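You operate a simulated robot arm through the tools that you are given. There is no shell and no other tool. Be economical: measure what you need, move in short steps, check, and stop when the job is done.

You are at the controls of a simulated two-armed robot. One attempt, no reset.

JOB
Move the green basin to the green worktop, then soak the red tumbler in the sink, 2 pumps of soap.
Fine: both hands on the basin, one at each end; plug in, water about to the blue line, tap off, soap into the water; the tumbler ends standing in the sink. Set down upright: red tumbler.

The check looks at the end state, three seconds after you hand in, the way a careful person would. Anything else that was tipped, shoved, dropped, spilled or broken makes it a failure.

ROBOT AND FRAMES
Two 7-joint arms with two-finger parallel grippers on one trunk, on a base that drives. Base frame: it is fixed to the floor where the robot stands at the start and does not move with it; the origin is under the middle of the robot, x ahead of it, y to its left, z up; the surface under the hand at the start is at about z = 680. Lengths are in mm, angles in degrees, forces in N, time in s.
The left shoulder is at the start at [50, 187, 1035], the right one opposite. With the tool pointing down near the work surface each hand reaches from about 100 to 660 mm from the robot's upright axis, wherever it stands, measured 20 degrees to its own side. Places, roughly: green tumbler [-1250, 250, 1250]; green worktop [-1200, -800, 800]; plug hole [-1200, -100, 600]; purple tumbler [-1250, 500, 1250]; sink [-1200, -200, 700]; sink bowl [-1200, -200, 600]; sink tap handle [-1500, -200, 900]; soap button [-1400, -100, 1100]. Payload 3.43 kg a hand.
Tool frame (each hand has its own): the origin (TCP) lies between the finger pads and is the grasp point; the fingertips stand 30 mm ahead of it; z points along the fingers, y is the line along which they close. Largest opening 94 mm; finger width 28, thickness 10; the body of the gripper, 50 by 96 mm, starts 55 mm behind the TCP.
Orientation is that of the tool frame in the base frame, as a unit quaternion [x, y, z, w]. With the fingers straight down and closing along the base's y, the tool's x points along the base's -x, its y along +y and its z along -z.

CONTROLS
- The arms move only by the tool drive_tool. It takes "left_moves", "right_moves" or both (then of equal length, played together; a hand with none holds still); each is text: rows parted by semicolons, each of 7 numbers parted by spaces: the gripper command, from -1 (shut) to 1 (fully open), values between in proportion, then the shift along the tool's x, y, z in units of 100 mm (1.0 is 100 mm), then the turn, a rotation vector about the tool's x, y, z in units of 60 degrees (1.0 is 60 degrees). In form: jaw x y z wx wy wz; .... A call has 1 to 10 rows; each row is the pose to reach, as a shift and turn from the pose commanded when the call began, along the tool's axes at that moment. A call with a number of a shift or a turn outside -1 to 1 is refused whole. Rows are played at 5 a second. More than 50 mm and 8.6 degrees between two rows, or a gripper value outside its range, and nothing of the call is played. A pose out of reach is approached as far as the arm can. The call stops where the force on the tool passes 90 N (or 10 N more than at its start, if that is more) or the arm is blocked; 0.2 s more then pass. Each finger travels about 153 mm/s and halts on what it meets, pressing with about 27 N; the grip force reading is that of the motor and also rises with nothing between the fingers. The clock runs only during rows and for 0.2 s after the last one: add rows that repeat a pose to give the fingers time. The reply holds the time, the measured pose of the TCP, the force on the tool along the base axes, the opening and the grip force, in the units named above and with some noise, with the torque about the TCP (base axes, N m) and any sound that the robot's microphone picked up.
- Cameras (640 x 400 px; columns grow to the right, rows downward): "scene" is now at [146, 0.2, 1194.1]; the picture's right is [-0.01, -1.00, 0.00], its down [-0.60, 0.01, -0.80] and it looks along [0.80, -0.01, -0.60] (base axes); focal length 214 px, centre (320, 200). "left" rides on the left gripper at [76, -14, -103] in its tool frame; the picture's right is [0.18, 0.98, 0.00], its down [-0.75, 0.14, -0.64] and it looks along [-0.63, 0.12, 0.77] (tool axes); focal length 243 px, centre (320, 200). "right" rides on the right gripper at [76, 14, -103] in its tool frame; the picture's right is [-0.18, 0.98, 0.00], its down [-0.75, -0.14, -0.64] and it looks along [-0.63, -0.12, 0.77] (tool axes); focal length 243 px, centre (320, 200). There is no depth. A picture from a camera that has moved, and an enlarged one, comes with that camera's place and axes in the base frame and with its lens.
- snapshot(camera): a new picture of that camera. No time passes.
- lift_body(by): slides the trunk up (or, below 0, down) by that many mm; the arms and the scene camera ride with it, the base frame stays. It gives what a move gives, with no picture.
- base_move(legs): drives the robot by 1 to 6 legs, each [ahead, left, turn to the left] in mm, mm and degrees, along the robot's own axes; the way and the turn of a leg run together, so that a leg with both is an arc; at most 1500 mm and 180 degrees a leg. The arms and the cameras ride along, it lands a little off, and it stops where it bumps. It gives what a move gives.
- pan_tilt(pan, tilt): turns the head with the scene camera to pan (to the left, within 80 degrees either way) and tilt (down, from -29 to 69), counted from straight ahead of the robot. It gives what a move gives.
- close_up(camera, box): a new picture of the part [left, top, right, bottom] of that camera's present view, enlarged. No time passes.
- hand_in(): hands the job in; it is judged then, once.

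Go step by step. Nothing tells you exact positions but the pictures and the camera data: compare them with the known pose of the tool, close in by small moves and look again before you grip or let go. The budget is 120 turns and 88 pictures, counting those below and the enlarged ones. Unless the task says otherwise, let go and move clear before handing in, and close with one line.

The tools are called after "Call:" by a JSON object that holds its "fn" and its "kwargs". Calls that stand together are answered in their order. drive_tool: Moves the arms, as the interface text tells. Its arguments: {"type":"object","properties":{"left_moves":{"type":"string"},"right_moves":{"type":"string"}},"required":[]} The other tools are called the same way: lift_body (by) slides the trunk up or down; base_move (legs) drives the base; pan_tilt (pan, tilt) turns the head that bears the scene camera; snapshot (camera) takes a picture; close_up (camera, box) takes an enlarged picture of a part of a camera's view; hand_in () hands the job in.

At the start:

```text
time: 0.0
left_position: [322.7, 241.8, 1049.3]
left_orientation: [-0.001, 1.0, 0.0, 0.001]
left_wrist_force: [0.1, -0.6, 0.8]
left_wrist_torque: [0.02, 0.03, 0.0]
left_opening: 94.2
left_finger_force: 0.0
right_position: [337.1, -50.7, 1073.8]
right_orientation: [0.001, 1.0, 0.001, 0.0]
right_wrist_force: [0.0, -0.6, -0.6]
right_wrist_torque: [-0.01, 0.0, -0.03]
right_opening: 94.1
right_finger_force: 0.1
trunk travel left (down, up): [-250.0, 182.0]
robot x, y, heading: [-2.3, 0.2, -0.0]
head pan, tilt: [-0.9, 36.9]
```

scene: 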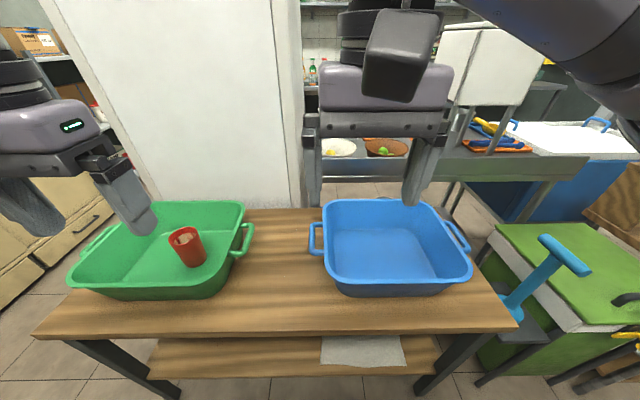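
right: 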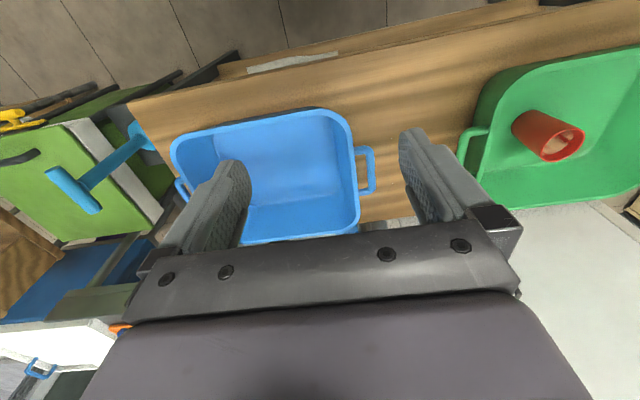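
left: 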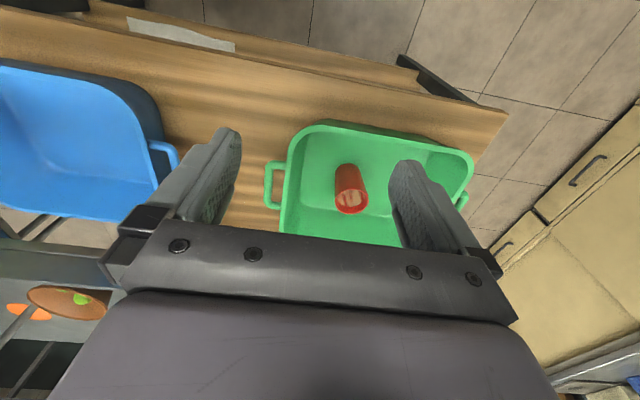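

The green basin is ahead-left with the red tumbler in it, at about (530, 385). I'll look closer and check the surroundings.

Call:
{"fn": "close_up", "kwargs": {"camera": "scene", "box": [40, 170, 300, 330]}}

Call:
{"fn": "pan_tilt", "kwargs": {"pan": 70, "tilt": 30}}

Call:
{"fn": "snapshot", "kwargs": {"camera": "scene"}}

```text
2.46 times, centred on (170, 250) of scene
camera zoom: at [146.0, 0.2, 1194.1], right [-0.01, -1.0, 0.0], down [-0.6, 0.01, -0.8], along [0.8, -0.01, -0.6], focal length 528 px, centre (689, 77)
```

zoom: 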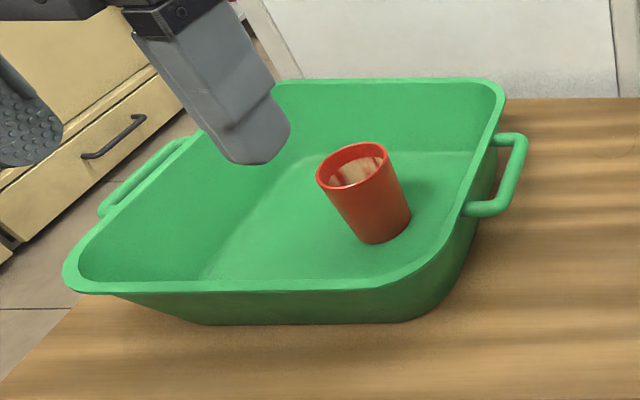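

```text
time: 1.4
left_position: [321.9, 243.6, 1048.2]
left_orientation: [-0.001, 1.0, 0.001, 0.001]
left_wrist_force: [-0.3, 0.1, -0.3]
left_wrist_torque: [-0.03, -0.01, -0.01]
left_opening: 94.1
left_finger_force: 0.1
right_position: [338.1, -50.8, 1073.3]
right_orientation: [0.0, 1.0, 0.001, 0.001]
right_wrist_force: [-0.3, -1.1, 0.0]
right_wrist_torque: [0.02, 0.04, -0.01]
right_opening: 93.9
right_finger_force: 0.1
trunk travel left (down, up): [-250.0, 182.0]
robot x, y, heading: [-2.0, 5.0, 0.1]
head pan, tilt: [70.0, 30.0]
```

```text
83 pictures are left
camera scene: at [90.0, 86.5, 1204.8], right [0.94, -0.34, 0.0], down [-0.17, -0.47, -0.87], along [0.3, 0.81, -0.5], focal length 214 px, centre (320, 200)
```

scene: 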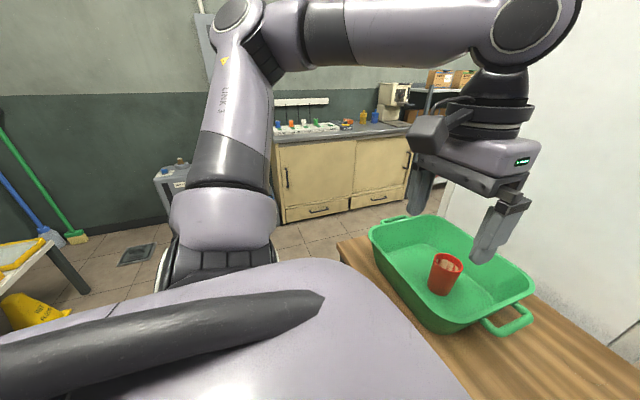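

The left side is free floor. I'll drive left so the basin sits squarely ahead, then look again.

Call:
{"fn": "base_move", "kwargs": {"legs": [[0, 382, 0]]}}

Call:
{"fn": "pan_tilt", "kwargs": {"pan": 0, "tilt": 45}}

Call:
{"fn": "snapshot", "kwargs": {"camera": "scene"}}

Call:
{"fn": "snapshot", "kwargs": {"camera": "right"}}

Call:
{"fn": "snapshot", "kwargs": {"camera": "left"}}

```text
time: 5.3
left_position: [320.5, 624.1, 1047.9]
left_orientation: [-0.003, 1.0, 0.0, 0.001]
left_wrist_force: [0.2, -0.2, 0.0]
left_wrist_torque: [0.01, 0.03, -0.01]
left_opening: 94.1
left_finger_force: 0.0
right_position: [337.9, 330.3, 1074.1]
right_orientation: [-0.002, 1.0, 0.001, 0.0]
right_wrist_force: [0.4, 0.5, 0.6]
right_wrist_torque: [0.01, 0.03, -0.01]
right_opening: 94.2
right_finger_force: 0.1
trunk travel left (down, up): [-250.0, 182.0]
robot x, y, heading: [3.6, 376.4, 0.2]
head pan, tilt: [70.0, 30.0]
```

```text
time: 6.7
left_position: [319.5, 624.1, 1049.7]
left_orientation: [-0.004, 1.0, -0.001, 0.002]
left_wrist_force: [-1.8, -0.2, -0.9]
left_wrist_torque: [0.0, -0.03, -0.04]
left_opening: 94.0
left_finger_force: 0.0
right_position: [337.3, 329.8, 1074.1]
right_orientation: [-0.001, 1.0, 0.002, 0.0]
right_wrist_force: [0.4, -0.7, 0.3]
right_wrist_torque: [0.01, 0.02, 0.0]
right_opening: 94.1
right_finger_force: 0.1
trunk travel left (down, up): [-250.0, 182.0]
robot x, y, heading: [-2.3, 379.1, 0.5]
head pan, tilt: [0.0, 45.0]
```

```text
82 pictures are left
camera scene: at [139.3, 381.5, 1182.2], right [0.01, -1.0, 0.0], down [-0.71, 0.0, -0.71], along [0.71, 0.0, -0.71], focal length 214 px, centre (320, 200)
```

scene: 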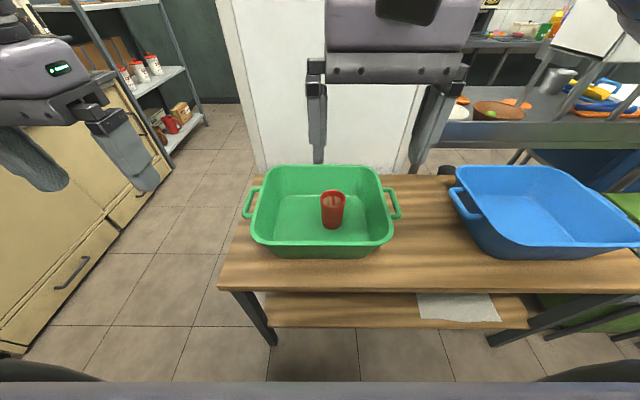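

```text
81 pictures are left
camera right: at [260.4, 343.9, 1176.8], right [0.18, 0.98, 0.0], down [0.75, -0.14, 0.64], along [0.63, -0.11, -0.77], focal length 243 px, centre (320, 200)
```

right: 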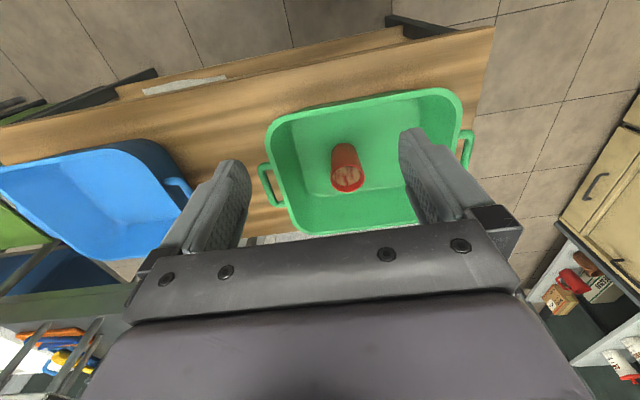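

```text
80 pictures are left
camera left: at [245.5, 609.9, 1150.8], right [-0.19, 0.98, 0.0], down [0.75, 0.15, 0.64], along [0.63, 0.12, -0.77], focal length 243 px, centre (320, 200)
```

left: 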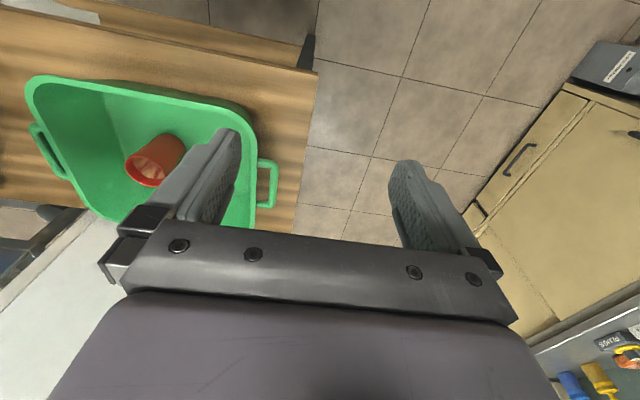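

The handles look to be at about (545, 171, 760) on the right and (540, 567, 770) on the left. I'll bring the open hands above them.

Call:
{"fn": "drive_tool", "kwargs": {"left_moves": "1 -0.25 -0.07 0.2 0 0 0;1 -0.5 -0.14 0.4 0 0 0;1 -0.75 -0.21 0.6 0 0 0;1 -1 -0.28 0.8 0 0 0", "right_moves": "1 -0.25 -0.2 0.22 0 0 0;1 -0.5 -0.4 0.45 0 0 0;1 -0.75 -0.6 0.67 0 0 0;1 -1 -0.8 0.9 0 0 0"}}

Call:
{"fn": "drive_tool", "kwargs": {"left_moves": "1 -0.25 -0.07 0.2 0 0 0;1 -0.5 -0.14 0.4 0 0 0;1 -0.75 -0.21 0.6 0 0 0;1 -1 -0.28 0.8 0 0 0", "right_moves": "1 -0.25 -0.2 0.22 0 0 0;1 -0.5 -0.4 0.45 0 0 0;1 -0.75 -0.6 0.67 0 0 0;1 -1 -0.8 0.9 0 0 0"}}

Call:
{"fn": "snapshot", "kwargs": {"camera": "right"}}

Call:
{"fn": "snapshot", "kwargs": {"camera": "left"}}

```text
time: 7.7
left_position: [420.6, 598.0, 969.2]
left_orientation: [-0.004, 1.0, 0.0, 0.002]
left_wrist_force: [0.6, -0.1, 0.6]
left_wrist_torque: [-0.03, 0.0, 0.01]
left_opening: 94.1
left_finger_force: 0.0
right_position: [436.5, 251.0, 983.9]
right_orientation: [-0.002, 1.0, 0.001, 0.0]
right_wrist_force: [0.4, -1.1, 0.0]
right_wrist_torque: [-0.02, -0.02, -0.04]
right_opening: 94.0
right_finger_force: 0.0
trunk travel left (down, up): [-250.0, 182.0]
robot x, y, heading: [2.0, 380.5, 0.3]
head pan, tilt: [0.0, 45.0]
```

```text
time: 8.7
left_position: [499.2, 590.1, 893.1]
left_orientation: [-0.004, 1.0, 0.0, 0.0]
left_wrist_force: [-1.0, 0.2, 0.6]
left_wrist_torque: [-0.01, -0.01, -0.01]
left_opening: 94.2
left_finger_force: 0.0
left hand out of reach, approached as far as the arm can: row 3, 4
right_position: [537.7, 169.7, 892.0]
right_orientation: [-0.004, 1.0, 0.0, 0.0]
right_wrist_force: [0.5, 0.3, -0.1]
right_wrist_torque: [-0.03, 0.0, 0.04]
right_opening: 94.0
right_finger_force: 0.1
trunk travel left (down, up): [-250.0, 182.0]
robot x, y, heading: [-0.9, 380.0, 0.1]
head pan, tilt: [0.0, 45.0]
```

```text
79 pictures are left
camera right: at [460.9, 182.4, 995.3], right [0.18, 0.98, 0.0], down [0.75, -0.14, 0.64], along [0.63, -0.11, -0.77], focal length 243 px, centre (320, 200)
```

right: 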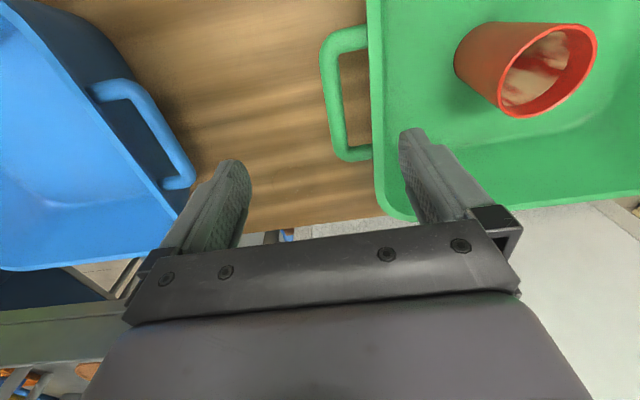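

```text
78 pictures are left
camera left: at [424.9, 575.2, 994.6], right [-0.19, 0.98, 0.0], down [0.75, 0.15, 0.64], along [0.63, 0.12, -0.77], focal length 243 px, centre (320, 200)
```

left: 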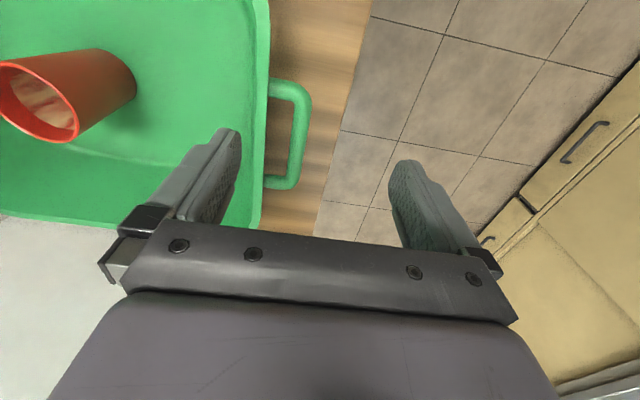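

The right handle bar is at about (537, 184, ~780) and the left at about (531, 575). The left arm is at its reach limit, so I'll drive the base forward a little.

Call:
{"fn": "base_move", "kwargs": {"legs": [[70, 0, 0]]}}

Call:
{"fn": "snapshot", "kwargs": {"camera": "scene"}}

```text
time: 9.8
left_position: [546.2, 589.8, 891.3]
left_orientation: [-0.004, 1.0, -0.001, -0.001]
left_wrist_force: [0.4, 0.3, 0.3]
left_wrist_torque: [0.01, 0.06, -0.01]
left_opening: 94.1
left_finger_force: 0.1
right_position: [584.3, 170.6, 892.0]
right_orientation: [-0.001, 1.0, 0.0, -0.001]
right_wrist_force: [0.2, 0.0, -0.1]
right_wrist_torque: [0.0, 0.02, 0.01]
right_opening: 94.1
right_finger_force: 0.1
trunk travel left (down, up): [-250.0, 182.0]
robot x, y, heading: [46.6, 382.0, 0.5]
head pan, tilt: [0.0, 45.0]
stopped in leg 1: the robot was blocked; the commanded pose is now the measured one
```

```text
77 pictures are left
camera scene: at [186.8, 381.7, 1182.2], right [0.01, -1.0, 0.0], down [-0.71, 0.0, -0.71], along [0.71, 0.0, -0.71], focal length 214 px, centre (320, 200)
```

scene: 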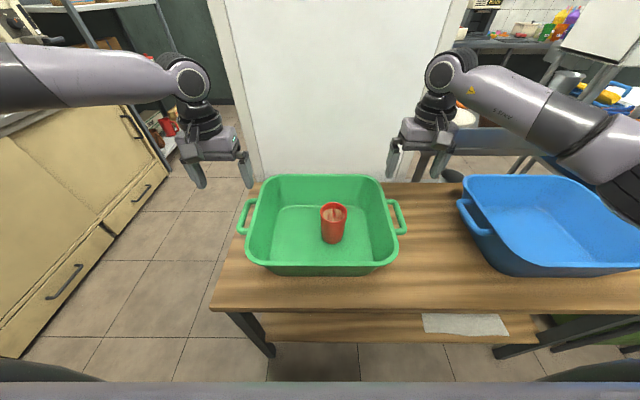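

The base touched the table at 47 mm and the basin looks unmoved. I'll narrow the jaws so that one finger fits in each handle loop, and hover just above.

Call:
{"fn": "drive_tool", "kwargs": {"left_moves": "-0.3 0.07 -0.07 0.2 0 0 0;-0.3 0.14 -0.15 0.4 0 0 0;-0.3 0.14 -0.15 0.55 0 0 0;-0.3 0.14 -0.15 0.55 0 0 0", "right_moves": "-0.3 0.23 0.07 0.2 0 0 0;-0.3 0.47 0.13 0.4 0 0 0;-0.3 0.47 0.13 0.55 0 0 0;-0.3 0.47 0.13 0.55 0 0 0"}}

Call:
{"fn": "snapshot", "kwargs": {"camera": "right"}}

Call:
{"fn": "snapshot", "kwargs": {"camera": "left"}}

Call:
{"fn": "close_up", "kwargs": {"camera": "scene", "box": [200, 130, 440, 280]}}

```text
time: 10.8
left_position: [523.5, 586.0, 840.2]
left_orientation: [-0.003, 1.0, -0.001, 0.0]
left_wrist_force: [0.1, 0.7, 0.4]
left_wrist_torque: [-0.02, 0.0, -0.02]
left_opening: 32.9
left_finger_force: 0.0
left hand out of reach, approached as far as the arm can: row 1, 2, 3, 4
right_position: [536.5, 181.2, 837.7]
right_orientation: [-0.001, 1.0, 0.001, -0.001]
right_wrist_force: [-0.5, 0.3, 0.1]
right_wrist_torque: [0.03, 0.01, -0.05]
right_opening: 32.8
right_finger_force: 0.1
trunk travel left (down, up): [-250.0, 182.0]
robot x, y, heading: [48.9, 381.1, 0.3]
head pan, tilt: [0.0, 45.0]
```

```text
76 pictures are left
camera right: at [460.8, 195.4, 940.9], right [0.18, 0.98, 0.0], down [0.76, -0.14, 0.64], along [0.63, -0.12, -0.77], focal length 243 px, centre (320, 200)
```

right: 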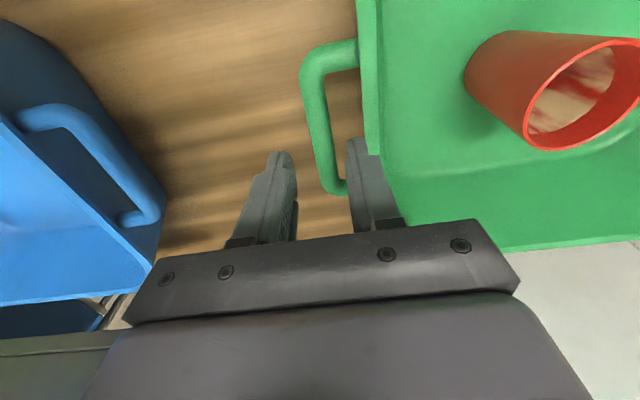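

```text
75 pictures are left
camera left: at [449.1, 570.9, 943.3], right [-0.19, 0.98, 0.0], down [0.75, 0.15, 0.64], along [0.63, 0.12, -0.77], focal length 243 px, centre (320, 200)
```

left: 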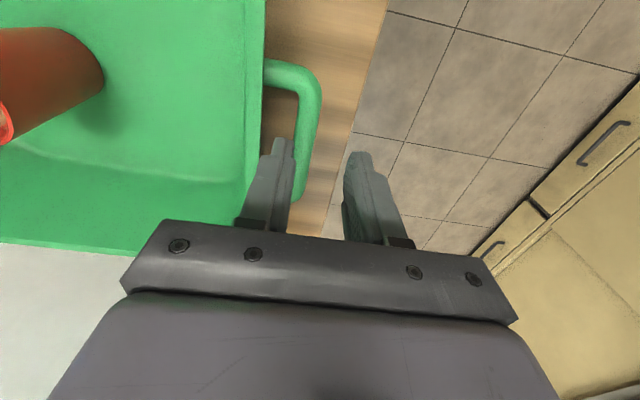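

```text
2.67 times, centred on (320, 205) of scene
camera zoom: at [186.7, 381.7, 1182.2], right [0.01, -1.0, 0.0], down [-0.71, 0.0, -0.71], along [0.71, 0.0, -0.71], focal length 572 px, centre (320, 187)
```

zoom: 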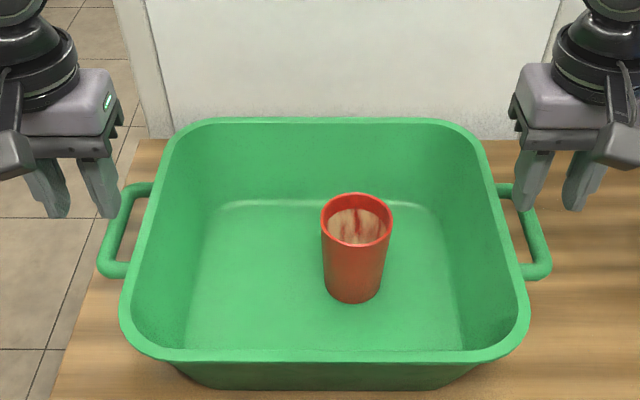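

The jaws line up with the bars, but the left hand reports a reach limit. I'll nudge only the left hand towards (530, 574) to see how it responds.

Call:
{"fn": "drive_tool", "kwargs": {"left_moves": "-0.3 -0.03 -0.06 0 0 0 0;-0.3 -0.07 -0.12 0 0 0 0;-0.3 -0.07 -0.12 0 0 0 0"}}

```text
time: 11.6
left_position: [522.8, 582.0, 845.5]
left_orientation: [-0.003, 1.0, -0.001, 0.001]
left_wrist_force: [0.0, -0.6, -0.6]
left_wrist_torque: [0.03, 0.0, 0.03]
left_opening: 32.7
left_finger_force: 0.1
left hand out of reach, approached as far as the arm can: row 1, 2, 3
right_position: [537.4, 181.4, 837.1]
right_orientation: [-0.001, 1.0, 0.0, 0.0]
right_wrist_force: [-0.6, -0.7, 1.0]
right_wrist_torque: [-0.04, -0.02, 0.02]
right_opening: 32.9
right_finger_force: 0.0
trunk travel left (down, up): [-250.0, 182.0]
robot x, y, heading: [45.6, 378.7, 0.2]
head pan, tilt: [0.0, 45.0]
```

The left arm seems to be held by a joint limit, so I'll change its geometry: raise both hands, lower the trunk by the same amount, and try again.

Call:
{"fn": "drive_tool", "kwargs": {"left_moves": "-0.3 0 0 -0.35 0 0 0;-0.3 0 0 -0.7 0 0 0;-0.3 0 0 -1 0 0 0", "right_moves": "-0.3 0 0 -0.35 0 0 0;-0.3 0 0 -0.7 0 0 0;-0.3 0 0 -1 0 0 0"}}

Call:
{"fn": "lift_body", "kwargs": {"by": -100}}

Call:
{"fn": "drive_tool", "kwargs": {"left_moves": "-0.3 -0.05 -0.06 0 0 0 0;-0.3 -0.1 -0.1 0 0 0 0;-0.3 -0.1 -0.1 0 0 0 0"}}

```text
time: 12.4
left_position: [520.1, 582.7, 945.9]
left_orientation: [-0.003, 1.0, 0.0, -0.001]
left_wrist_force: [1.0, -0.4, -0.1]
left_wrist_torque: [-0.03, 0.0, 0.0]
left_opening: 32.8
left_finger_force: 0.1
right_position: [538.5, 182.6, 937.2]
right_orientation: [-0.002, 1.0, 0.0, 0.0]
right_wrist_force: [-0.7, -0.3, 0.3]
right_wrist_torque: [0.03, 0.0, 0.02]
right_opening: 33.0
right_finger_force: 0.1
trunk travel left (down, up): [-250.0, 182.0]
robot x, y, heading: [46.3, 375.8, 0.2]
head pan, tilt: [0.0, 45.0]
```

```text
time: 13.7
left_position: [521.5, 582.8, 846.0]
left_orientation: [-0.003, 1.0, 0.0, 0.0]
left_wrist_force: [-0.3, -0.5, 0.1]
left_wrist_torque: [0.01, 0.03, 0.01]
left_opening: 32.8
left_finger_force: 0.1
right_position: [537.0, 181.9, 837.2]
right_orientation: [-0.002, 1.0, 0.0, -0.001]
right_wrist_force: [-0.6, -0.7, 0.3]
right_wrist_torque: [0.0, 0.0, -0.03]
right_opening: 33.1
right_finger_force: 0.2
trunk travel left (down, up): [-150.0, 282.0]
robot x, y, heading: [46.3, 378.5, 0.2]
head pan, tilt: [0.0, 45.0]
```

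```text
time: 14.5
left_position: [531.5, 573.8, 845.5]
left_orientation: [-0.004, 1.0, 0.001, 0.001]
left_wrist_force: [0.0, 0.1, -0.6]
left_wrist_torque: [0.02, -0.03, 0.05]
left_opening: 32.9
left_finger_force: 0.1
right_position: [537.8, 182.3, 836.5]
right_orientation: [-0.002, 1.0, -0.001, -0.002]
right_wrist_force: [-0.9, 0.4, -0.5]
right_wrist_torque: [0.0, 0.0, -0.01]
right_opening: 33.0
right_finger_force: 0.0
trunk travel left (down, up): [-150.0, 282.0]
robot x, y, heading: [46.2, 382.0, 0.3]
head pan, tilt: [0.0, 45.0]
```

That worked. Now both hands go down until the tips are just above the bars, and I look again.

Call:
{"fn": "drive_tool", "kwargs": {"left_moves": "-0.3 0 0 0.15 0 0 0;-0.3 0 0 0.28 0 0 0;-0.3 0 0 0.28 0 0 0", "right_moves": "-0.3 0 0.01 0.1 0 0 0;-0.3 0 0.01 0.2 0 0 0;-0.3 0 0.01 0.2 0 0 0"}}

Call:
{"fn": "close_up", "kwargs": {"camera": "right", "box": [220, 20, 460, 230]}}

Call:
{"fn": "close_up", "kwargs": {"camera": "left", "box": [200, 20, 440, 230]}}

```text
time: 15.3
left_position: [531.3, 573.5, 817.5]
left_orientation: [-0.003, 1.0, 0.0, -0.001]
left_wrist_force: [-0.3, 0.1, 0.0]
left_wrist_torque: [-0.01, 0.01, 0.01]
left_opening: 32.9
left_finger_force: 0.0
right_position: [538.5, 183.5, 817.5]
right_orientation: [-0.002, 1.0, 0.0, -0.001]
right_wrist_force: [-0.9, -0.3, -0.4]
right_wrist_torque: [0.0, 0.0, 0.01]
right_opening: 33.0
right_finger_force: 0.1
trunk travel left (down, up): [-150.0, 282.0]
robot x, y, heading: [48.0, 378.9, 0.2]
head pan, tilt: [0.0, 45.0]
```

```text
1.90 times, centred on (340, 125) of right
camera zoom: at [461.9, 197.5, 920.1], right [0.18, 0.98, 0.0], down [0.76, -0.14, 0.64], along [0.63, -0.12, -0.77], focal length 462 px, centre (282, 343)
```

zoom: 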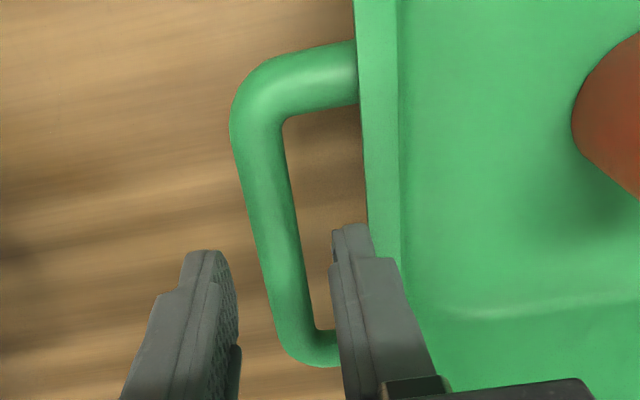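

```text
1.90 times, centred on (320, 125) of left
camera zoom: at [457.1, 558.4, 919.7], right [-0.19, 0.98, 0.0], down [0.75, 0.15, 0.64], along [0.63, 0.12, -0.77], focal length 462 px, centre (320, 343)
```

zoom: 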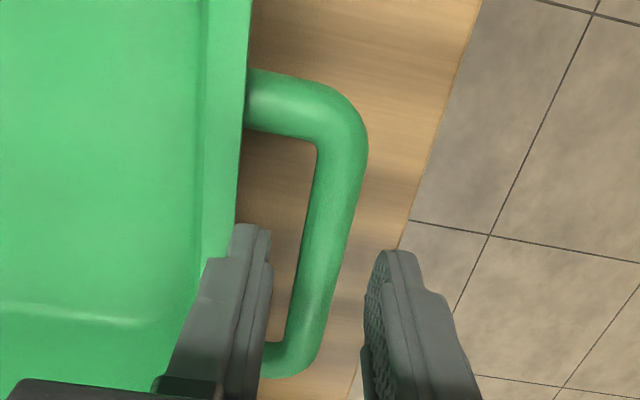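

The bars are at y≈179 on the right and y≈575 on the left, so I'll shift a few mm outward to clear the rim, then descend around the bars.

Call:
{"fn": "drive_tool", "kwargs": {"left_moves": "-0.3 0 0.03 0 0 0 0;-0.3 0 0.03 0.12 0 0 0;-0.3 0 0.03 0.24 0 0 0;-0.3 0 0.03 0.33 0 0 0;-0.3 0 0.03 0.33 0 0 0", "right_moves": "-0.3 0 -0.04 0 0 0 0;-0.3 0 -0.04 0.12 0 0 0;-0.3 0 -0.04 0.24 0 0 0;-0.3 0 -0.04 0.33 0 0 0;-0.3 0 -0.04 0.33 0 0 0"}}

Call:
{"fn": "close_up", "kwargs": {"camera": "right", "box": [220, 20, 460, 230]}}

Call:
{"fn": "close_up", "kwargs": {"camera": "left", "box": [200, 20, 440, 230]}}

```text
time: 16.5
left_position: [531.4, 574.8, 783.7]
left_orientation: [-0.004, 1.0, -0.001, 0.0]
left_wrist_force: [0.1, -0.8, -0.7]
left_wrist_torque: [0.0, 0.0, 0.02]
left_opening: 32.9
left_finger_force: 0.0
right_position: [538.0, 179.4, 783.6]
right_orientation: [-0.002, 1.0, 0.001, -0.001]
right_wrist_force: [0.0, 0.3, -0.1]
right_wrist_torque: [-0.03, 0.02, 0.0]
right_opening: 32.7
right_finger_force: 0.1
trunk travel left (down, up): [-150.0, 282.0]
robot x, y, heading: [45.1, 377.7, 0.1]
head pan, tilt: [0.0, 45.0]
```

```text
1.90 times, centred on (340, 125) of right
camera zoom: at [461.6, 192.6, 887.3], right [0.18, 0.98, 0.0], down [0.76, -0.14, 0.64], along [0.63, -0.12, -0.77], focal length 462 px, centre (282, 343)
```

zoom: 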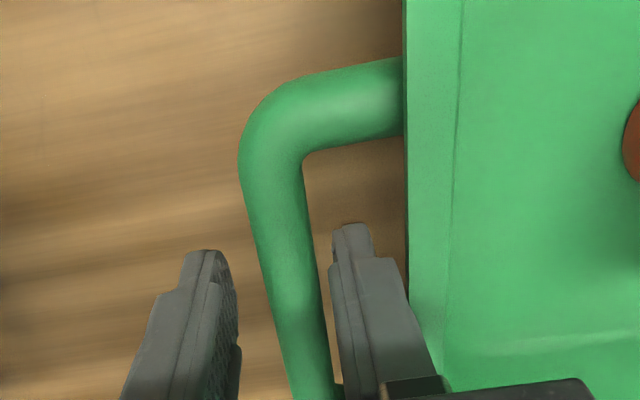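

```text
1.90 times, centred on (320, 125) of left
camera zoom: at [455.9, 561.2, 886.8], right [-0.19, 0.98, 0.0], down [0.75, 0.15, 0.64], along [0.63, 0.12, -0.77], focal length 462 px, centre (320, 343)
```

zoom: 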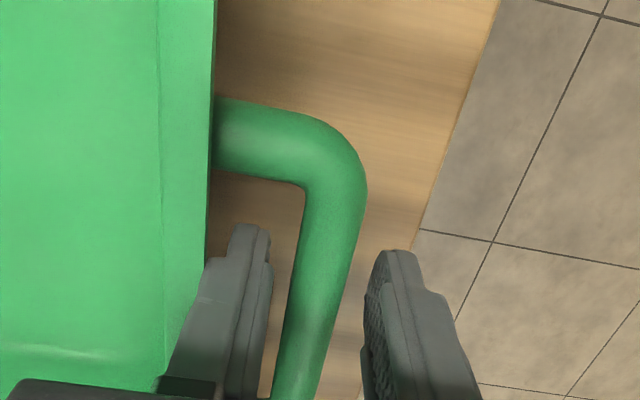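

No contact and the bars sit between the fingers. I'll drop 6 mm and close both hands.

Call:
{"fn": "drive_tool", "kwargs": {"left_moves": "-0.3 0 0 0.06 0 0 0;-1 0 0 0.06 0 0 0;-1 0 0 0.06 0 0 0;-1 0 0 0.06 0 0 0", "right_moves": "-0.3 0 0 0.06 0 0 0;-1 0 0 0.06 0 0 0;-1 0 0 0.06 0 0 0;-1 0 0 0.06 0 0 0"}}

```text
time: 17.5
left_position: [529.4, 573.3, 781.6]
left_orientation: [-0.002, 1.0, -0.006, 0.002]
left_wrist_force: [2.0, -33.9, 1.7]
left_wrist_torque: [-0.16, 0.29, 0.49]
left_opening: 16.0
left_finger_force: 27.2
right_position: [536.7, 182.8, 781.2]
right_orientation: [-0.005, 1.0, 0.005, 0.003]
right_wrist_force: [1.4, 32.0, 18.5]
right_wrist_torque: [0.22, 0.51, -0.7]
right_opening: 16.2
right_finger_force: 27.2
trunk travel left (down, up): [-150.0, 282.0]
robot x, y, heading: [48.8, 380.3, 0.5]
head pan, tilt: [0.0, 45.0]
```

Both bars are gripped at 16 mm. I'll relax the sideways tension and lift slightly with both hands.

Call:
{"fn": "drive_tool", "kwargs": {"left_moves": "-1 0 -0.03 0 0 0 0;-1 0 -0.03 0 0 0 0", "right_moves": "-1 0 0.03 0 0 0 0;-1 0 0.03 0 0 0 0"}}

Call:
{"fn": "lift_body", "kwargs": {"by": 30}}

Call:
{"fn": "snapshot", "kwargs": {"camera": "scene"}}

```text
time: 18.1
left_position: [528.4, 573.1, 780.5]
left_orientation: [-0.005, 1.0, -0.005, 0.003]
left_wrist_force: [2.0, -26.9, 0.2]
left_wrist_torque: [-0.16, -0.09, 0.6]
left_opening: 15.6
left_finger_force: 27.6
left hand out of reach, approached as far as the arm can: row 1
right_position: [537.2, 183.3, 780.6]
right_orientation: [-0.001, 1.0, 0.003, 0.002]
right_wrist_force: [-0.7, 21.9, 21.0]
right_wrist_torque: [0.18, 0.12, -0.32]
right_opening: 15.8
right_finger_force: 27.0
trunk travel left (down, up): [-150.0, 282.0]
robot x, y, heading: [48.3, 377.7, 0.3]
head pan, tilt: [0.0, 45.0]
```

```text
time: 18.9
left_position: [530.3, 573.0, 808.7]
left_orientation: [-0.003, 1.0, -0.004, 0.001]
left_wrist_force: [-0.2, -25.6, -2.3]
left_wrist_torque: [-0.16, -0.3, 0.52]
left_opening: 15.8
left_finger_force: 26.6
right_position: [536.5, 184.2, 808.7]
right_orientation: [-0.002, 1.0, 0.002, -0.001]
right_wrist_force: [0.0, 26.1, -2.8]
right_wrist_torque: [0.17, 0.34, -0.76]
right_opening: 15.5
right_finger_force: 27.1
trunk travel left (down, up): [-180.0, 252.0]
robot x, y, heading: [46.7, 380.8, 0.3]
head pan, tilt: [0.0, 45.0]
```

```text
69 pictures are left
camera scene: at [187.0, 381.8, 1112.1], right [0.01, -1.0, 0.0], down [-0.71, 0.0, -0.71], along [0.71, 0.0, -0.71], focal length 214 px, centre (320, 200)
```

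scene: 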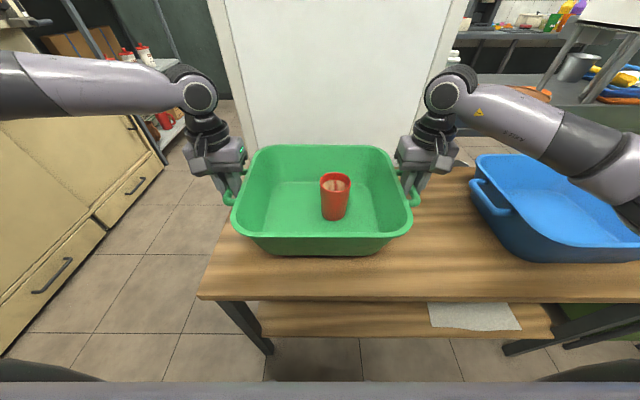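

The basin is off the table, level, with the tumbler standing. I'll raise the trunk, back off, and look to both sides.

Call:
{"fn": "lift_body", "kwargs": {"by": 180}}

Call:
{"fn": "base_move", "kwargs": {"legs": [[-200, 0, 0]]}}

Call:
{"fn": "pan_tilt", "kwargs": {"pan": -80, "tilt": 25}}

Call:
{"fn": "snapshot", "kwargs": {"camera": "scene"}}

Call:
{"fn": "pan_tilt", "kwargs": {"pan": 80, "tilt": 25}}

Call:
{"fn": "snapshot", "kwargs": {"camera": "scene"}}

```text
time: 20.9
left_position: [528.8, 573.9, 988.8]
left_orientation: [-0.004, 1.0, -0.003, 0.002]
left_wrist_force: [0.1, -25.4, -2.9]
left_wrist_torque: [-0.22, -0.07, 0.58]
left_opening: 15.7
left_finger_force: 26.8
right_position: [538.6, 183.9, 988.1]
right_orientation: [-0.003, 1.0, 0.003, 0.0]
right_wrist_force: [0.0, 25.3, -2.2]
right_wrist_torque: [0.19, 0.12, -0.62]
right_opening: 15.4
right_finger_force: 26.6
trunk travel left (down, up): [-360.0, 72.0]
robot x, y, heading: [44.8, 380.6, 0.3]
head pan, tilt: [0.0, 45.0]
```

```text
time: 22.5
left_position: [327.0, 571.1, 989.4]
left_orientation: [-0.002, 1.0, -0.003, 0.001]
left_wrist_force: [-0.5, -26.1, -2.8]
left_wrist_torque: [-0.19, -0.04, 0.52]
left_opening: 15.8
left_finger_force: 26.9
right_position: [334.6, 180.8, 990.2]
right_orientation: [-0.002, 1.0, 0.003, -0.001]
right_wrist_force: [-0.6, 25.4, -1.7]
right_wrist_torque: [0.24, 0.05, -0.69]
right_opening: 15.7
right_finger_force: 26.7
trunk travel left (down, up): [-360.0, 72.0]
robot x, y, heading: [-155.6, 376.0, 0.0]
head pan, tilt: [0.0, 45.0]
```

```text
time: 24.0
left_position: [327.5, 569.8, 989.2]
left_orientation: [-0.003, 1.0, -0.004, 0.002]
left_wrist_force: [0.3, -3.2, -1.0]
left_wrist_torque: [-0.01, 0.09, 0.57]
left_opening: 15.6
left_finger_force: 26.6
right_position: [334.5, 181.3, 988.0]
right_orientation: [-0.002, 1.0, 0.003, 0.0]
right_wrist_force: [1.4, 3.1, -2.4]
right_wrist_torque: [0.03, -0.06, -0.77]
right_opening: 15.4
right_finger_force: 26.8
trunk travel left (down, up): [-360.0, 72.0]
robot x, y, heading: [-157.0, 380.8, 0.2]
head pan, tilt: [-80.0, 25.0]
```

```text
68 pictures are left
camera scene: at [-81.2, 289.7, 1322.7], right [-0.98, -0.18, 0.0], down [-0.07, 0.42, -0.91], along [0.16, -0.89, -0.42], focal length 214 px, centre (320, 200)
```

scene: 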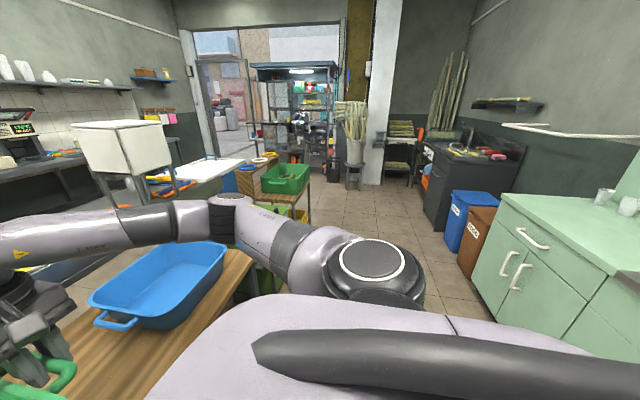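

```text
time: 26.5
left_position: [326.9, 571.5, 990.3]
left_orientation: [-0.003, 1.0, -0.003, 0.0]
left_wrist_force: [0.0, -4.1, -2.5]
left_wrist_torque: [-0.01, 0.02, 0.58]
left_opening: 15.3
left_finger_force: 26.7
right_position: [332.9, 182.0, 988.2]
right_orientation: [-0.002, 1.0, 0.002, 0.0]
right_wrist_force: [0.2, 3.9, -1.8]
right_wrist_torque: [0.03, 0.03, -0.72]
right_opening: 15.5
right_finger_force: 27.4
trunk travel left (down, up): [-360.0, 72.0]
robot x, y, heading: [-158.5, 378.9, 0.0]
head pan, tilt: [80.0, 25.0]
```

```text
67 pictures are left
camera scene: at [-81.6, 471.2, 1322.7], right [0.99, -0.17, 0.0], down [-0.07, -0.42, -0.91], along [0.16, 0.89, -0.42], focal length 214 px, centre (320, 200)
```

scene: 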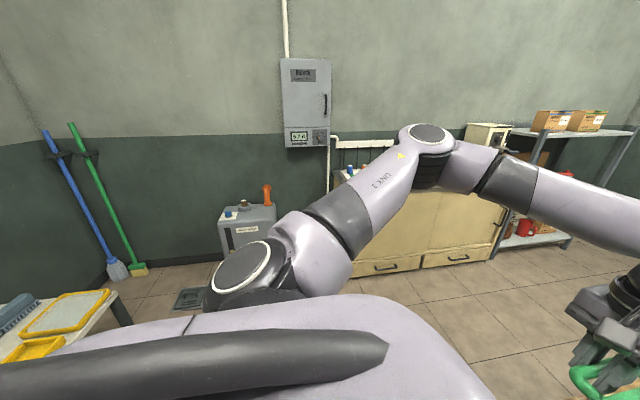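

The green worktop is the mint cabinet behind on the right, with its front edge at x≈-910. I'll turn right in the free aisle while keeping the basin high.

Call:
{"fn": "base_move", "kwargs": {"legs": [[40, 0, 0], [0, 0, -90]]}}

Call:
{"fn": "pan_tilt", "kwargs": {"pan": -60, "tilt": 25}}

Call:
{"fn": "snapshot", "kwargs": {"camera": "scene"}}

```text
time: 31.2
left_position: [59.2, -111.5, 989.1]
left_orientation: [0.718, 0.696, -0.003, -0.002]
left_wrist_force: [-6.1, 0.6, -2.1]
left_wrist_torque: [0.11, 0.03, 0.52]
left_opening: 15.5
left_finger_force: 27.5
right_position: [-332.2, -104.9, 988.1]
right_orientation: [0.718, 0.696, 0.002, 0.002]
right_wrist_force: [6.2, -0.3, -1.5]
right_wrist_torque: [-0.07, -0.02, -0.75]
right_opening: 15.7
right_finger_force: 27.2
trunk travel left (down, up): [-360.0, 72.0]
robot x, y, heading: [-112.9, 377.7, -91.8]
head pan, tilt: [80.0, 25.0]
```

```text
time: 33.5
left_position: [58.3, -111.0, 989.3]
left_orientation: [0.718, 0.696, -0.003, -0.002]
left_wrist_force: [-1.4, 0.1, -2.1]
left_wrist_torque: [0.05, 0.03, 0.49]
left_opening: 15.3
left_finger_force: 27.5
right_position: [-331.7, -104.6, 987.9]
right_orientation: [0.719, 0.695, 0.002, 0.002]
right_wrist_force: [2.1, -0.5, -2.2]
right_wrist_torque: [-0.03, -0.05, -0.73]
right_opening: 15.5
right_finger_force: 27.1
trunk travel left (down, up): [-360.0, 72.0]
robot x, y, heading: [-115.2, 378.4, -91.9]
head pan, tilt: [-60.0, 25.0]
```

```text
66 pictures are left
camera scene: at [-199.5, 278.3, 1322.7], right [-0.47, 0.88, 0.0], down [0.37, 0.2, -0.91], along [-0.8, -0.43, -0.42], focal length 214 px, centre (320, 200)
```

scene: 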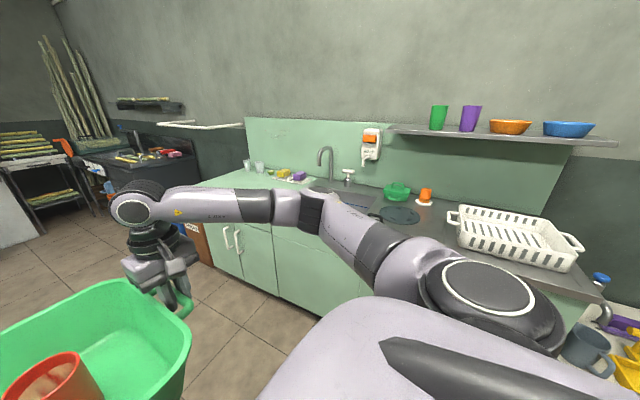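

Everything is stable. I'll finish the turn to face the counter and look.

Call:
{"fn": "base_move", "kwargs": {"legs": [[0, 0, -88.2]]}}

Call:
{"fn": "pan_tilt", "kwargs": {"pan": 40, "tilt": 25}}

Call:
{"fn": "snapshot", "kwargs": {"camera": "scene"}}

```text
time: 37.6
left_position: [-600.1, 185.7, 989.4]
left_orientation: [1.0, 0.005, -0.001, -0.004]
left_wrist_force: [-0.1, 2.1, -1.4]
left_wrist_torque: [0.03, -0.08, 0.52]
left_opening: 15.6
left_finger_force: 26.6
right_position: [-608.1, 574.6, 988.2]
right_orientation: [1.0, 0.004, 0.0, 0.003]
right_wrist_force: [-0.4, -2.8, -1.9]
right_wrist_torque: [-0.03, 0.07, -0.71]
right_opening: 15.5
right_finger_force: 27.1
trunk travel left (down, up): [-360.0, 72.0]
robot x, y, heading: [-116.4, 379.1, -179.6]
head pan, tilt: [-60.0, 25.0]
```

```text
time: 39.4
left_position: [-599.5, 184.4, 988.9]
left_orientation: [1.0, 0.005, -0.001, -0.004]
left_wrist_force: [0.1, 1.3, -1.4]
left_wrist_torque: [0.03, -0.05, 0.53]
left_opening: 15.3
left_finger_force: 27.2
right_position: [-608.1, 574.7, 988.2]
right_orientation: [1.0, 0.004, 0.0, 0.003]
right_wrist_force: [-0.3, -1.9, -0.9]
right_wrist_torque: [-0.02, 0.02, -0.7]
right_opening: 15.3
right_finger_force: 27.0
trunk travel left (down, up): [-360.0, 72.0]
robot x, y, heading: [-119.6, 379.3, -179.4]
head pan, tilt: [40.0, 25.0]
```

```text
65 pictures are left
camera scene: at [-245.3, 320.5, 1322.7], right [-0.65, 0.76, 0.0], down [0.32, 0.27, -0.91], along [-0.69, -0.59, -0.42], focal length 214 px, centre (320, 200)
```

scene: 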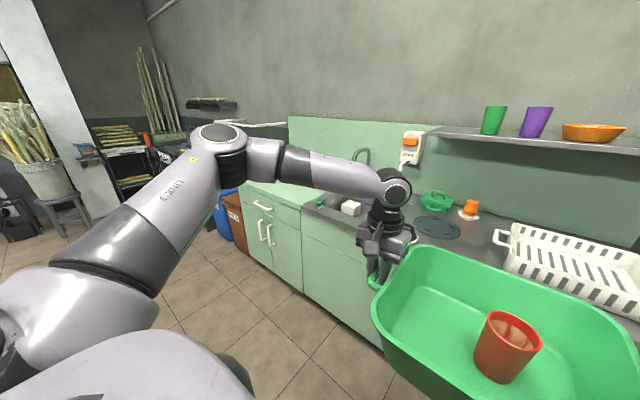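

Clear so far, so I'll sidestep left in two legs to be abreast of the worktop, then look.

Call:
{"fn": "base_move", "kwargs": {"legs": [[0, 590, 0], [0, 590, 0]]}}

Call:
{"fn": "pan_tilt", "kwargs": {"pan": 0, "tilt": 30}}

Call:
{"fn": "snapshot", "kwargs": {"camera": "scene"}}

```text
time: 50.3
left_position: [-600.3, -989.3, 987.8]
left_orientation: [1.0, -0.001, -0.001, -0.003]
left_wrist_force: [0.7, 0.8, -1.7]
left_wrist_torque: [0.03, -0.06, 0.52]
left_opening: 15.3
left_finger_force: 26.8
right_position: [-606.8, -599.2, 988.3]
right_orientation: [1.0, 0.0, 0.001, 0.003]
right_wrist_force: [-0.7, -2.8, -2.1]
right_wrist_torque: [-0.05, -0.01, -0.66]
right_opening: 15.8
right_finger_force: 27.2
trunk travel left (down, up): [-360.0, 72.0]
robot x, y, heading: [-113.6, -797.3, 179.9]
head pan, tilt: [40.0, 25.0]
```

```text
time: 51.3
left_position: [-600.5, -990.0, 988.7]
left_orientation: [1.0, 0.001, -0.001, -0.004]
left_wrist_force: [0.3, 1.9, -1.9]
left_wrist_torque: [0.05, 0.01, 0.53]
left_opening: 15.5
left_finger_force: 26.5
right_position: [-606.9, -600.1, 988.2]
right_orientation: [1.0, -0.002, -0.001, 0.002]
right_wrist_force: [-0.1, -2.1, -1.8]
right_wrist_torque: [-0.03, -0.04, -0.7]
right_opening: 15.6
right_finger_force: 27.5
trunk travel left (down, up): [-360.0, 72.0]
robot x, y, heading: [-119.0, -797.5, 180.0]
head pan, tilt: [0.0, 30.0]
```

```text
64 pictures are left
camera scene: at [-264.7, -797.6, 1314.8], right [0.0, 1.0, 0.0], down [0.5, 0.0, -0.87], along [-0.87, 0.0, -0.5], focal length 214 px, centre (320, 200)
```

scene: 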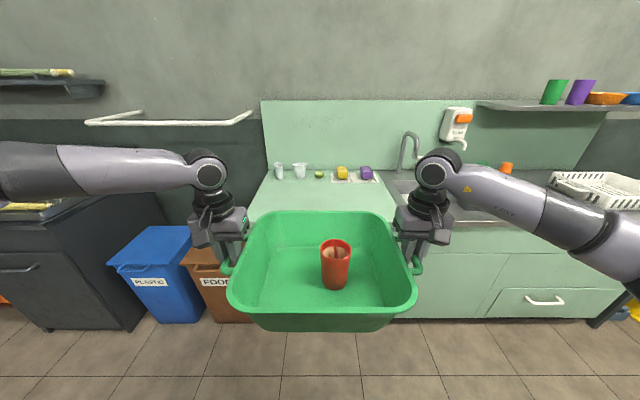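

The worktop top is at z≈800, spanning x -990..-1400 and y -1100..-490, with small items along the back from x≈-1350. I'll drive forward most of the way and recheck.

Call:
{"fn": "base_move", "kwargs": {"legs": [[420, 0, 0]]}}

Call:
{"fn": "pan_tilt", "kwargs": {"pan": 0, "tilt": 45}}

Call:
{"fn": "snapshot", "kwargs": {"camera": "scene"}}

Call:
{"fn": "snapshot", "kwargs": {"camera": "left"}}

```text
time: 53.9
left_position: [-1024.5, -989.5, 990.0]
left_orientation: [1.0, 0.001, -0.001, -0.004]
left_wrist_force: [0.3, 1.6, -1.9]
left_wrist_torque: [-0.02, -0.05, 0.52]
left_opening: 15.4
left_finger_force: 26.9
right_position: [-1031.3, -599.2, 987.8]
right_orientation: [1.0, -0.001, 0.0, 0.002]
right_wrist_force: [-0.5, -1.8, -1.1]
right_wrist_torque: [-0.02, 0.01, -0.71]
right_opening: 15.6
right_finger_force: 27.0
trunk travel left (down, up): [-360.0, 72.0]
robot x, y, heading: [-542.7, -799.5, 180.0]
head pan, tilt: [0.0, 30.0]
```

```text
time: 54.7
left_position: [-1023.3, -988.4, 988.7]
left_orientation: [1.0, 0.001, -0.002, -0.004]
left_wrist_force: [-0.6, 1.4, -2.3]
left_wrist_torque: [0.02, 0.02, 0.5]
left_opening: 15.8
left_finger_force: 27.4
right_position: [-1030.5, -599.5, 988.2]
right_orientation: [1.0, -0.001, 0.0, 0.003]
right_wrist_force: [0.1, -1.6, -1.6]
right_wrist_torque: [0.0, -0.02, -0.71]
right_opening: 15.4
right_finger_force: 26.8
trunk travel left (down, up): [-360.0, 72.0]
robot x, y, heading: [-538.6, -799.6, 179.9]
head pan, tilt: [0.0, 45.0]
```

```text
63 pictures are left
camera scene: at [-679.2, -796.7, 1292.2], right [0.0, 1.0, 0.0], down [0.71, 0.0, -0.71], along [-0.71, 0.0, -0.71], focal length 214 px, centre (320, 200)
```

scene: 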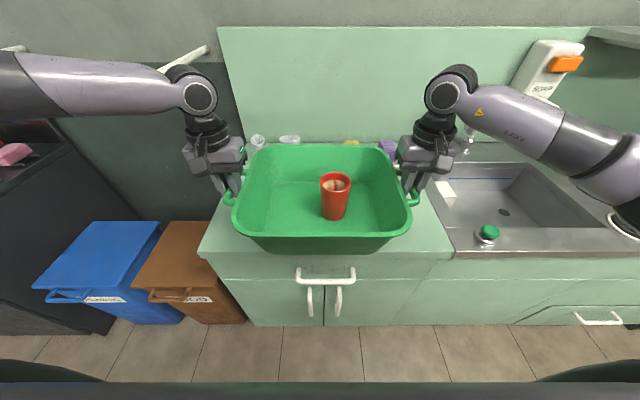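

```text
62 pictures are left
camera left: at [-945.8, -975.1, 1091.6], right [0.19, -0.98, -0.01], down [-0.75, -0.15, 0.64], along [-0.63, -0.11, -0.77], focal length 243 px, centre (320, 200)
```

left: 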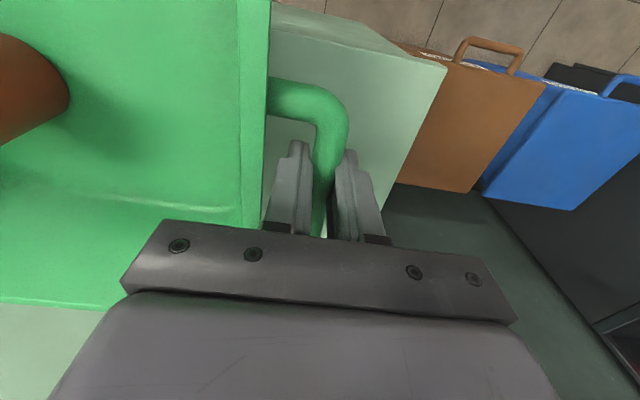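

I'll move forward another 95 mm and lower with the trunk; the basin's base will then sit well inside the worktop.

Call:
{"fn": "base_move", "kwargs": {"legs": [[95, 0, 0]]}}

Call:
{"fn": "lift_body", "kwargs": {"by": -60}}

Call:
{"fn": "snapshot", "kwargs": {"camera": "scene"}}

```text
time: 55.9
left_position: [-1102.9, -988.8, 988.3]
left_orientation: [1.0, 0.001, 0.0, -0.003]
left_wrist_force: [0.1, 1.4, -1.4]
left_wrist_torque: [-0.01, 0.09, 0.4]
left_opening: 15.5
left_finger_force: 27.2
right_position: [-1108.9, -598.1, 988.3]
right_orientation: [1.0, -0.003, 0.0, 0.003]
right_wrist_force: [0.2, 0.1, -2.2]
right_wrist_torque: [0.01, -0.04, -0.47]
right_opening: 15.8
right_finger_force: 27.3
trunk travel left (down, up): [-360.0, 72.0]
robot x, y, heading: [-621.4, -793.5, 180.1]
head pan, tilt: [0.0, 45.0]
stopped in leg 1: the robot was blocked; the commanded pose is now the measured one
```

```text
time: 56.9
left_position: [-1104.6, -990.1, 928.2]
left_orientation: [1.0, 0.002, -0.001, -0.004]
left_wrist_force: [0.8, 1.5, -2.2]
left_wrist_torque: [0.05, -0.01, 0.5]
left_opening: 15.5
left_finger_force: 26.4
right_position: [-1109.2, -599.5, 928.7]
right_orientation: [1.0, -0.001, 0.0, 0.003]
right_wrist_force: [0.0, -1.4, -2.7]
right_wrist_torque: [-0.03, 0.0, -0.57]
right_opening: 15.6
right_finger_force: 27.0
trunk travel left (down, up): [-300.0, 132.0]
robot x, y, heading: [-620.6, -793.4, 180.1]
head pan, tilt: [0.0, 45.0]
```

```text
61 pictures are left
camera scene: at [-759.1, -796.2, 1232.2], right [0.0, 1.0, 0.0], down [0.71, 0.0, -0.71], along [-0.71, 0.0, -0.71], focal length 214 px, centre (320, 200)
```

scene: 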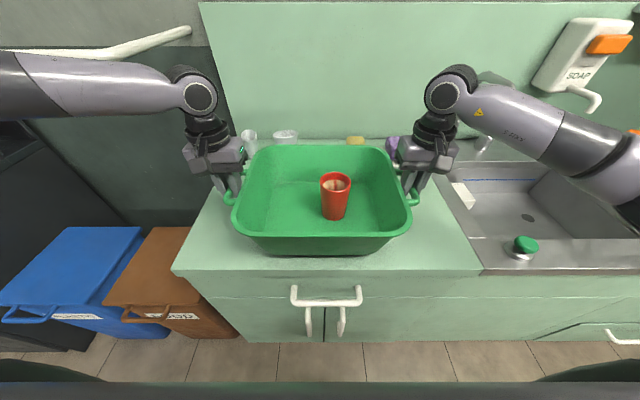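

The base touched the cabinet handles and stopped, leaving the basin at about x -975..-1257, which is fully on the worktop. I'll lower step by step, watching the forces.

Call:
{"fn": "lift_body", "kwargs": {"by": -20}}

Call:
{"fn": "lift_body", "kwargs": {"by": -6}}

Call:
{"fn": "lift_body", "kwargs": {"by": -5}}

```text
time: 57.6
left_position: [-1103.6, -989.1, 908.7]
left_orientation: [1.0, 0.002, -0.001, -0.004]
left_wrist_force: [0.6, 1.7, -2.4]
left_wrist_torque: [-0.01, -0.02, 0.48]
left_opening: 15.4
left_finger_force: 27.2
right_position: [-1110.0, -598.1, 907.5]
right_orientation: [1.0, -0.001, -0.001, 0.002]
right_wrist_force: [0.5, -0.9, -3.5]
right_wrist_torque: [0.0, 0.03, -0.56]
right_opening: 15.6
right_finger_force: 26.9
trunk travel left (down, up): [-280.0, 152.0]
robot x, y, heading: [-620.5, -794.6, 180.1]
head pan, tilt: [0.0, 45.0]
```

```text
time: 58.1
left_position: [-1103.5, -989.5, 902.2]
left_orientation: [1.0, 0.001, 0.0, -0.003]
left_wrist_force: [-0.3, 1.4, -1.6]
left_wrist_torque: [-0.02, 0.01, 0.45]
left_opening: 15.5
left_finger_force: 26.9
right_position: [-1111.4, -599.3, 902.7]
right_orientation: [1.0, -0.002, 0.0, 0.003]
right_wrist_force: [-1.0, -0.9, -1.4]
right_wrist_torque: [-0.04, -0.02, -0.55]
right_opening: 15.5
right_finger_force: 27.3
trunk travel left (down, up): [-274.0, 158.0]
robot x, y, heading: [-617.6, -794.0, 179.8]
head pan, tilt: [0.0, 45.0]
```

```text
time: 58.7
left_position: [-1103.4, -989.4, 901.4]
left_orientation: [1.0, 0.001, -0.005, -0.004]
left_wrist_force: [-2.4, -2.0, 14.1]
left_wrist_torque: [-0.04, -0.65, 0.38]
left_opening: 15.5
left_finger_force: 27.1
right_position: [-1110.1, -598.8, 900.9]
right_orientation: [1.0, -0.002, -0.005, 0.003]
right_wrist_force: [-3.3, 0.0, 19.9]
right_wrist_torque: [-0.01, -0.34, -0.48]
right_opening: 15.7
right_finger_force: 27.2
trunk travel left (down, up): [-269.0, 163.0]
robot x, y, heading: [-617.1, -801.3, 180.1]
head pan, tilt: [0.0, 45.0]
```

The basin is down at handle height 901. I'll take the load off, open to 33 mm together, then rise out.

Call:
{"fn": "drive_tool", "kwargs": {"left_moves": "-1 0 0 -0.02 0 0 0;-0.65 0 0 -0.02 0 0 0;-0.35 0 0 -0.02 0 0 0;-0.35 0 0 -0.02 0 0 0", "right_moves": "-1 0 0 -0.02 0 0 0;-0.65 0 0 -0.02 0 0 0;-0.35 0 0 -0.02 0 0 0;-0.35 0 0 -0.02 0 0 0"}}

Call:
{"fn": "close_up", "kwargs": {"camera": "right", "box": [220, 20, 460, 230]}}

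Call:
{"fn": "close_up", "kwargs": {"camera": "left", "box": [200, 20, 440, 230]}}

```text
time: 59.7
left_position: [-1103.0, -988.5, 899.4]
left_orientation: [1.0, 0.001, -0.001, -0.004]
left_wrist_force: [-0.1, 0.7, 0.2]
left_wrist_torque: [0.01, -0.03, -0.01]
left_opening: 30.5
left_finger_force: 0.1
right_position: [-1110.6, -598.4, 898.6]
right_orientation: [1.0, -0.001, 0.001, 0.002]
right_wrist_force: [0.8, 0.0, 0.1]
right_wrist_torque: [0.03, 0.0, 0.0]
right_opening: 30.6
right_finger_force: 0.0
trunk travel left (down, up): [-269.0, 163.0]
robot x, y, heading: [-621.6, -798.7, 180.1]
head pan, tilt: [0.0, 45.0]
```

```text
1.90 times, centred on (340, 125) of right
camera zoom: at [-1034.3, -612.5, 1000.9], right [-0.19, -0.98, 0.0], down [-0.75, 0.15, 0.64], along [-0.63, 0.12, -0.77], focal length 462 px, centre (282, 343)
```

zoom: 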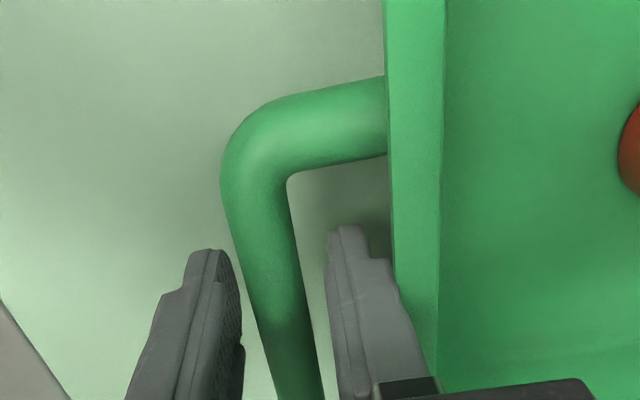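

```text
1.90 times, centred on (320, 125) of left
camera zoom: at [-1025.7, -974.3, 1001.8], right [0.19, -0.98, -0.01], down [-0.75, -0.15, 0.64], along [-0.63, -0.11, -0.77], focal length 462 px, centre (320, 343)
```

zoom: 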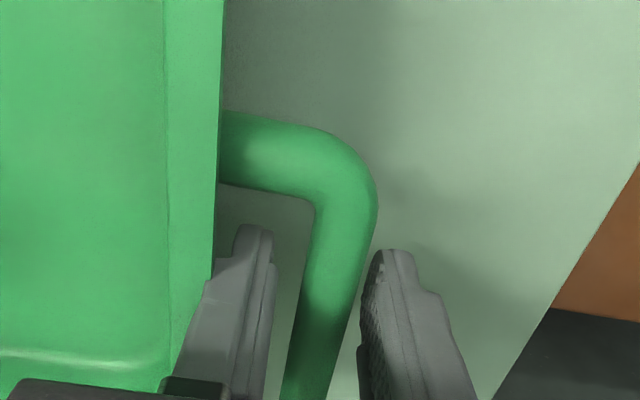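

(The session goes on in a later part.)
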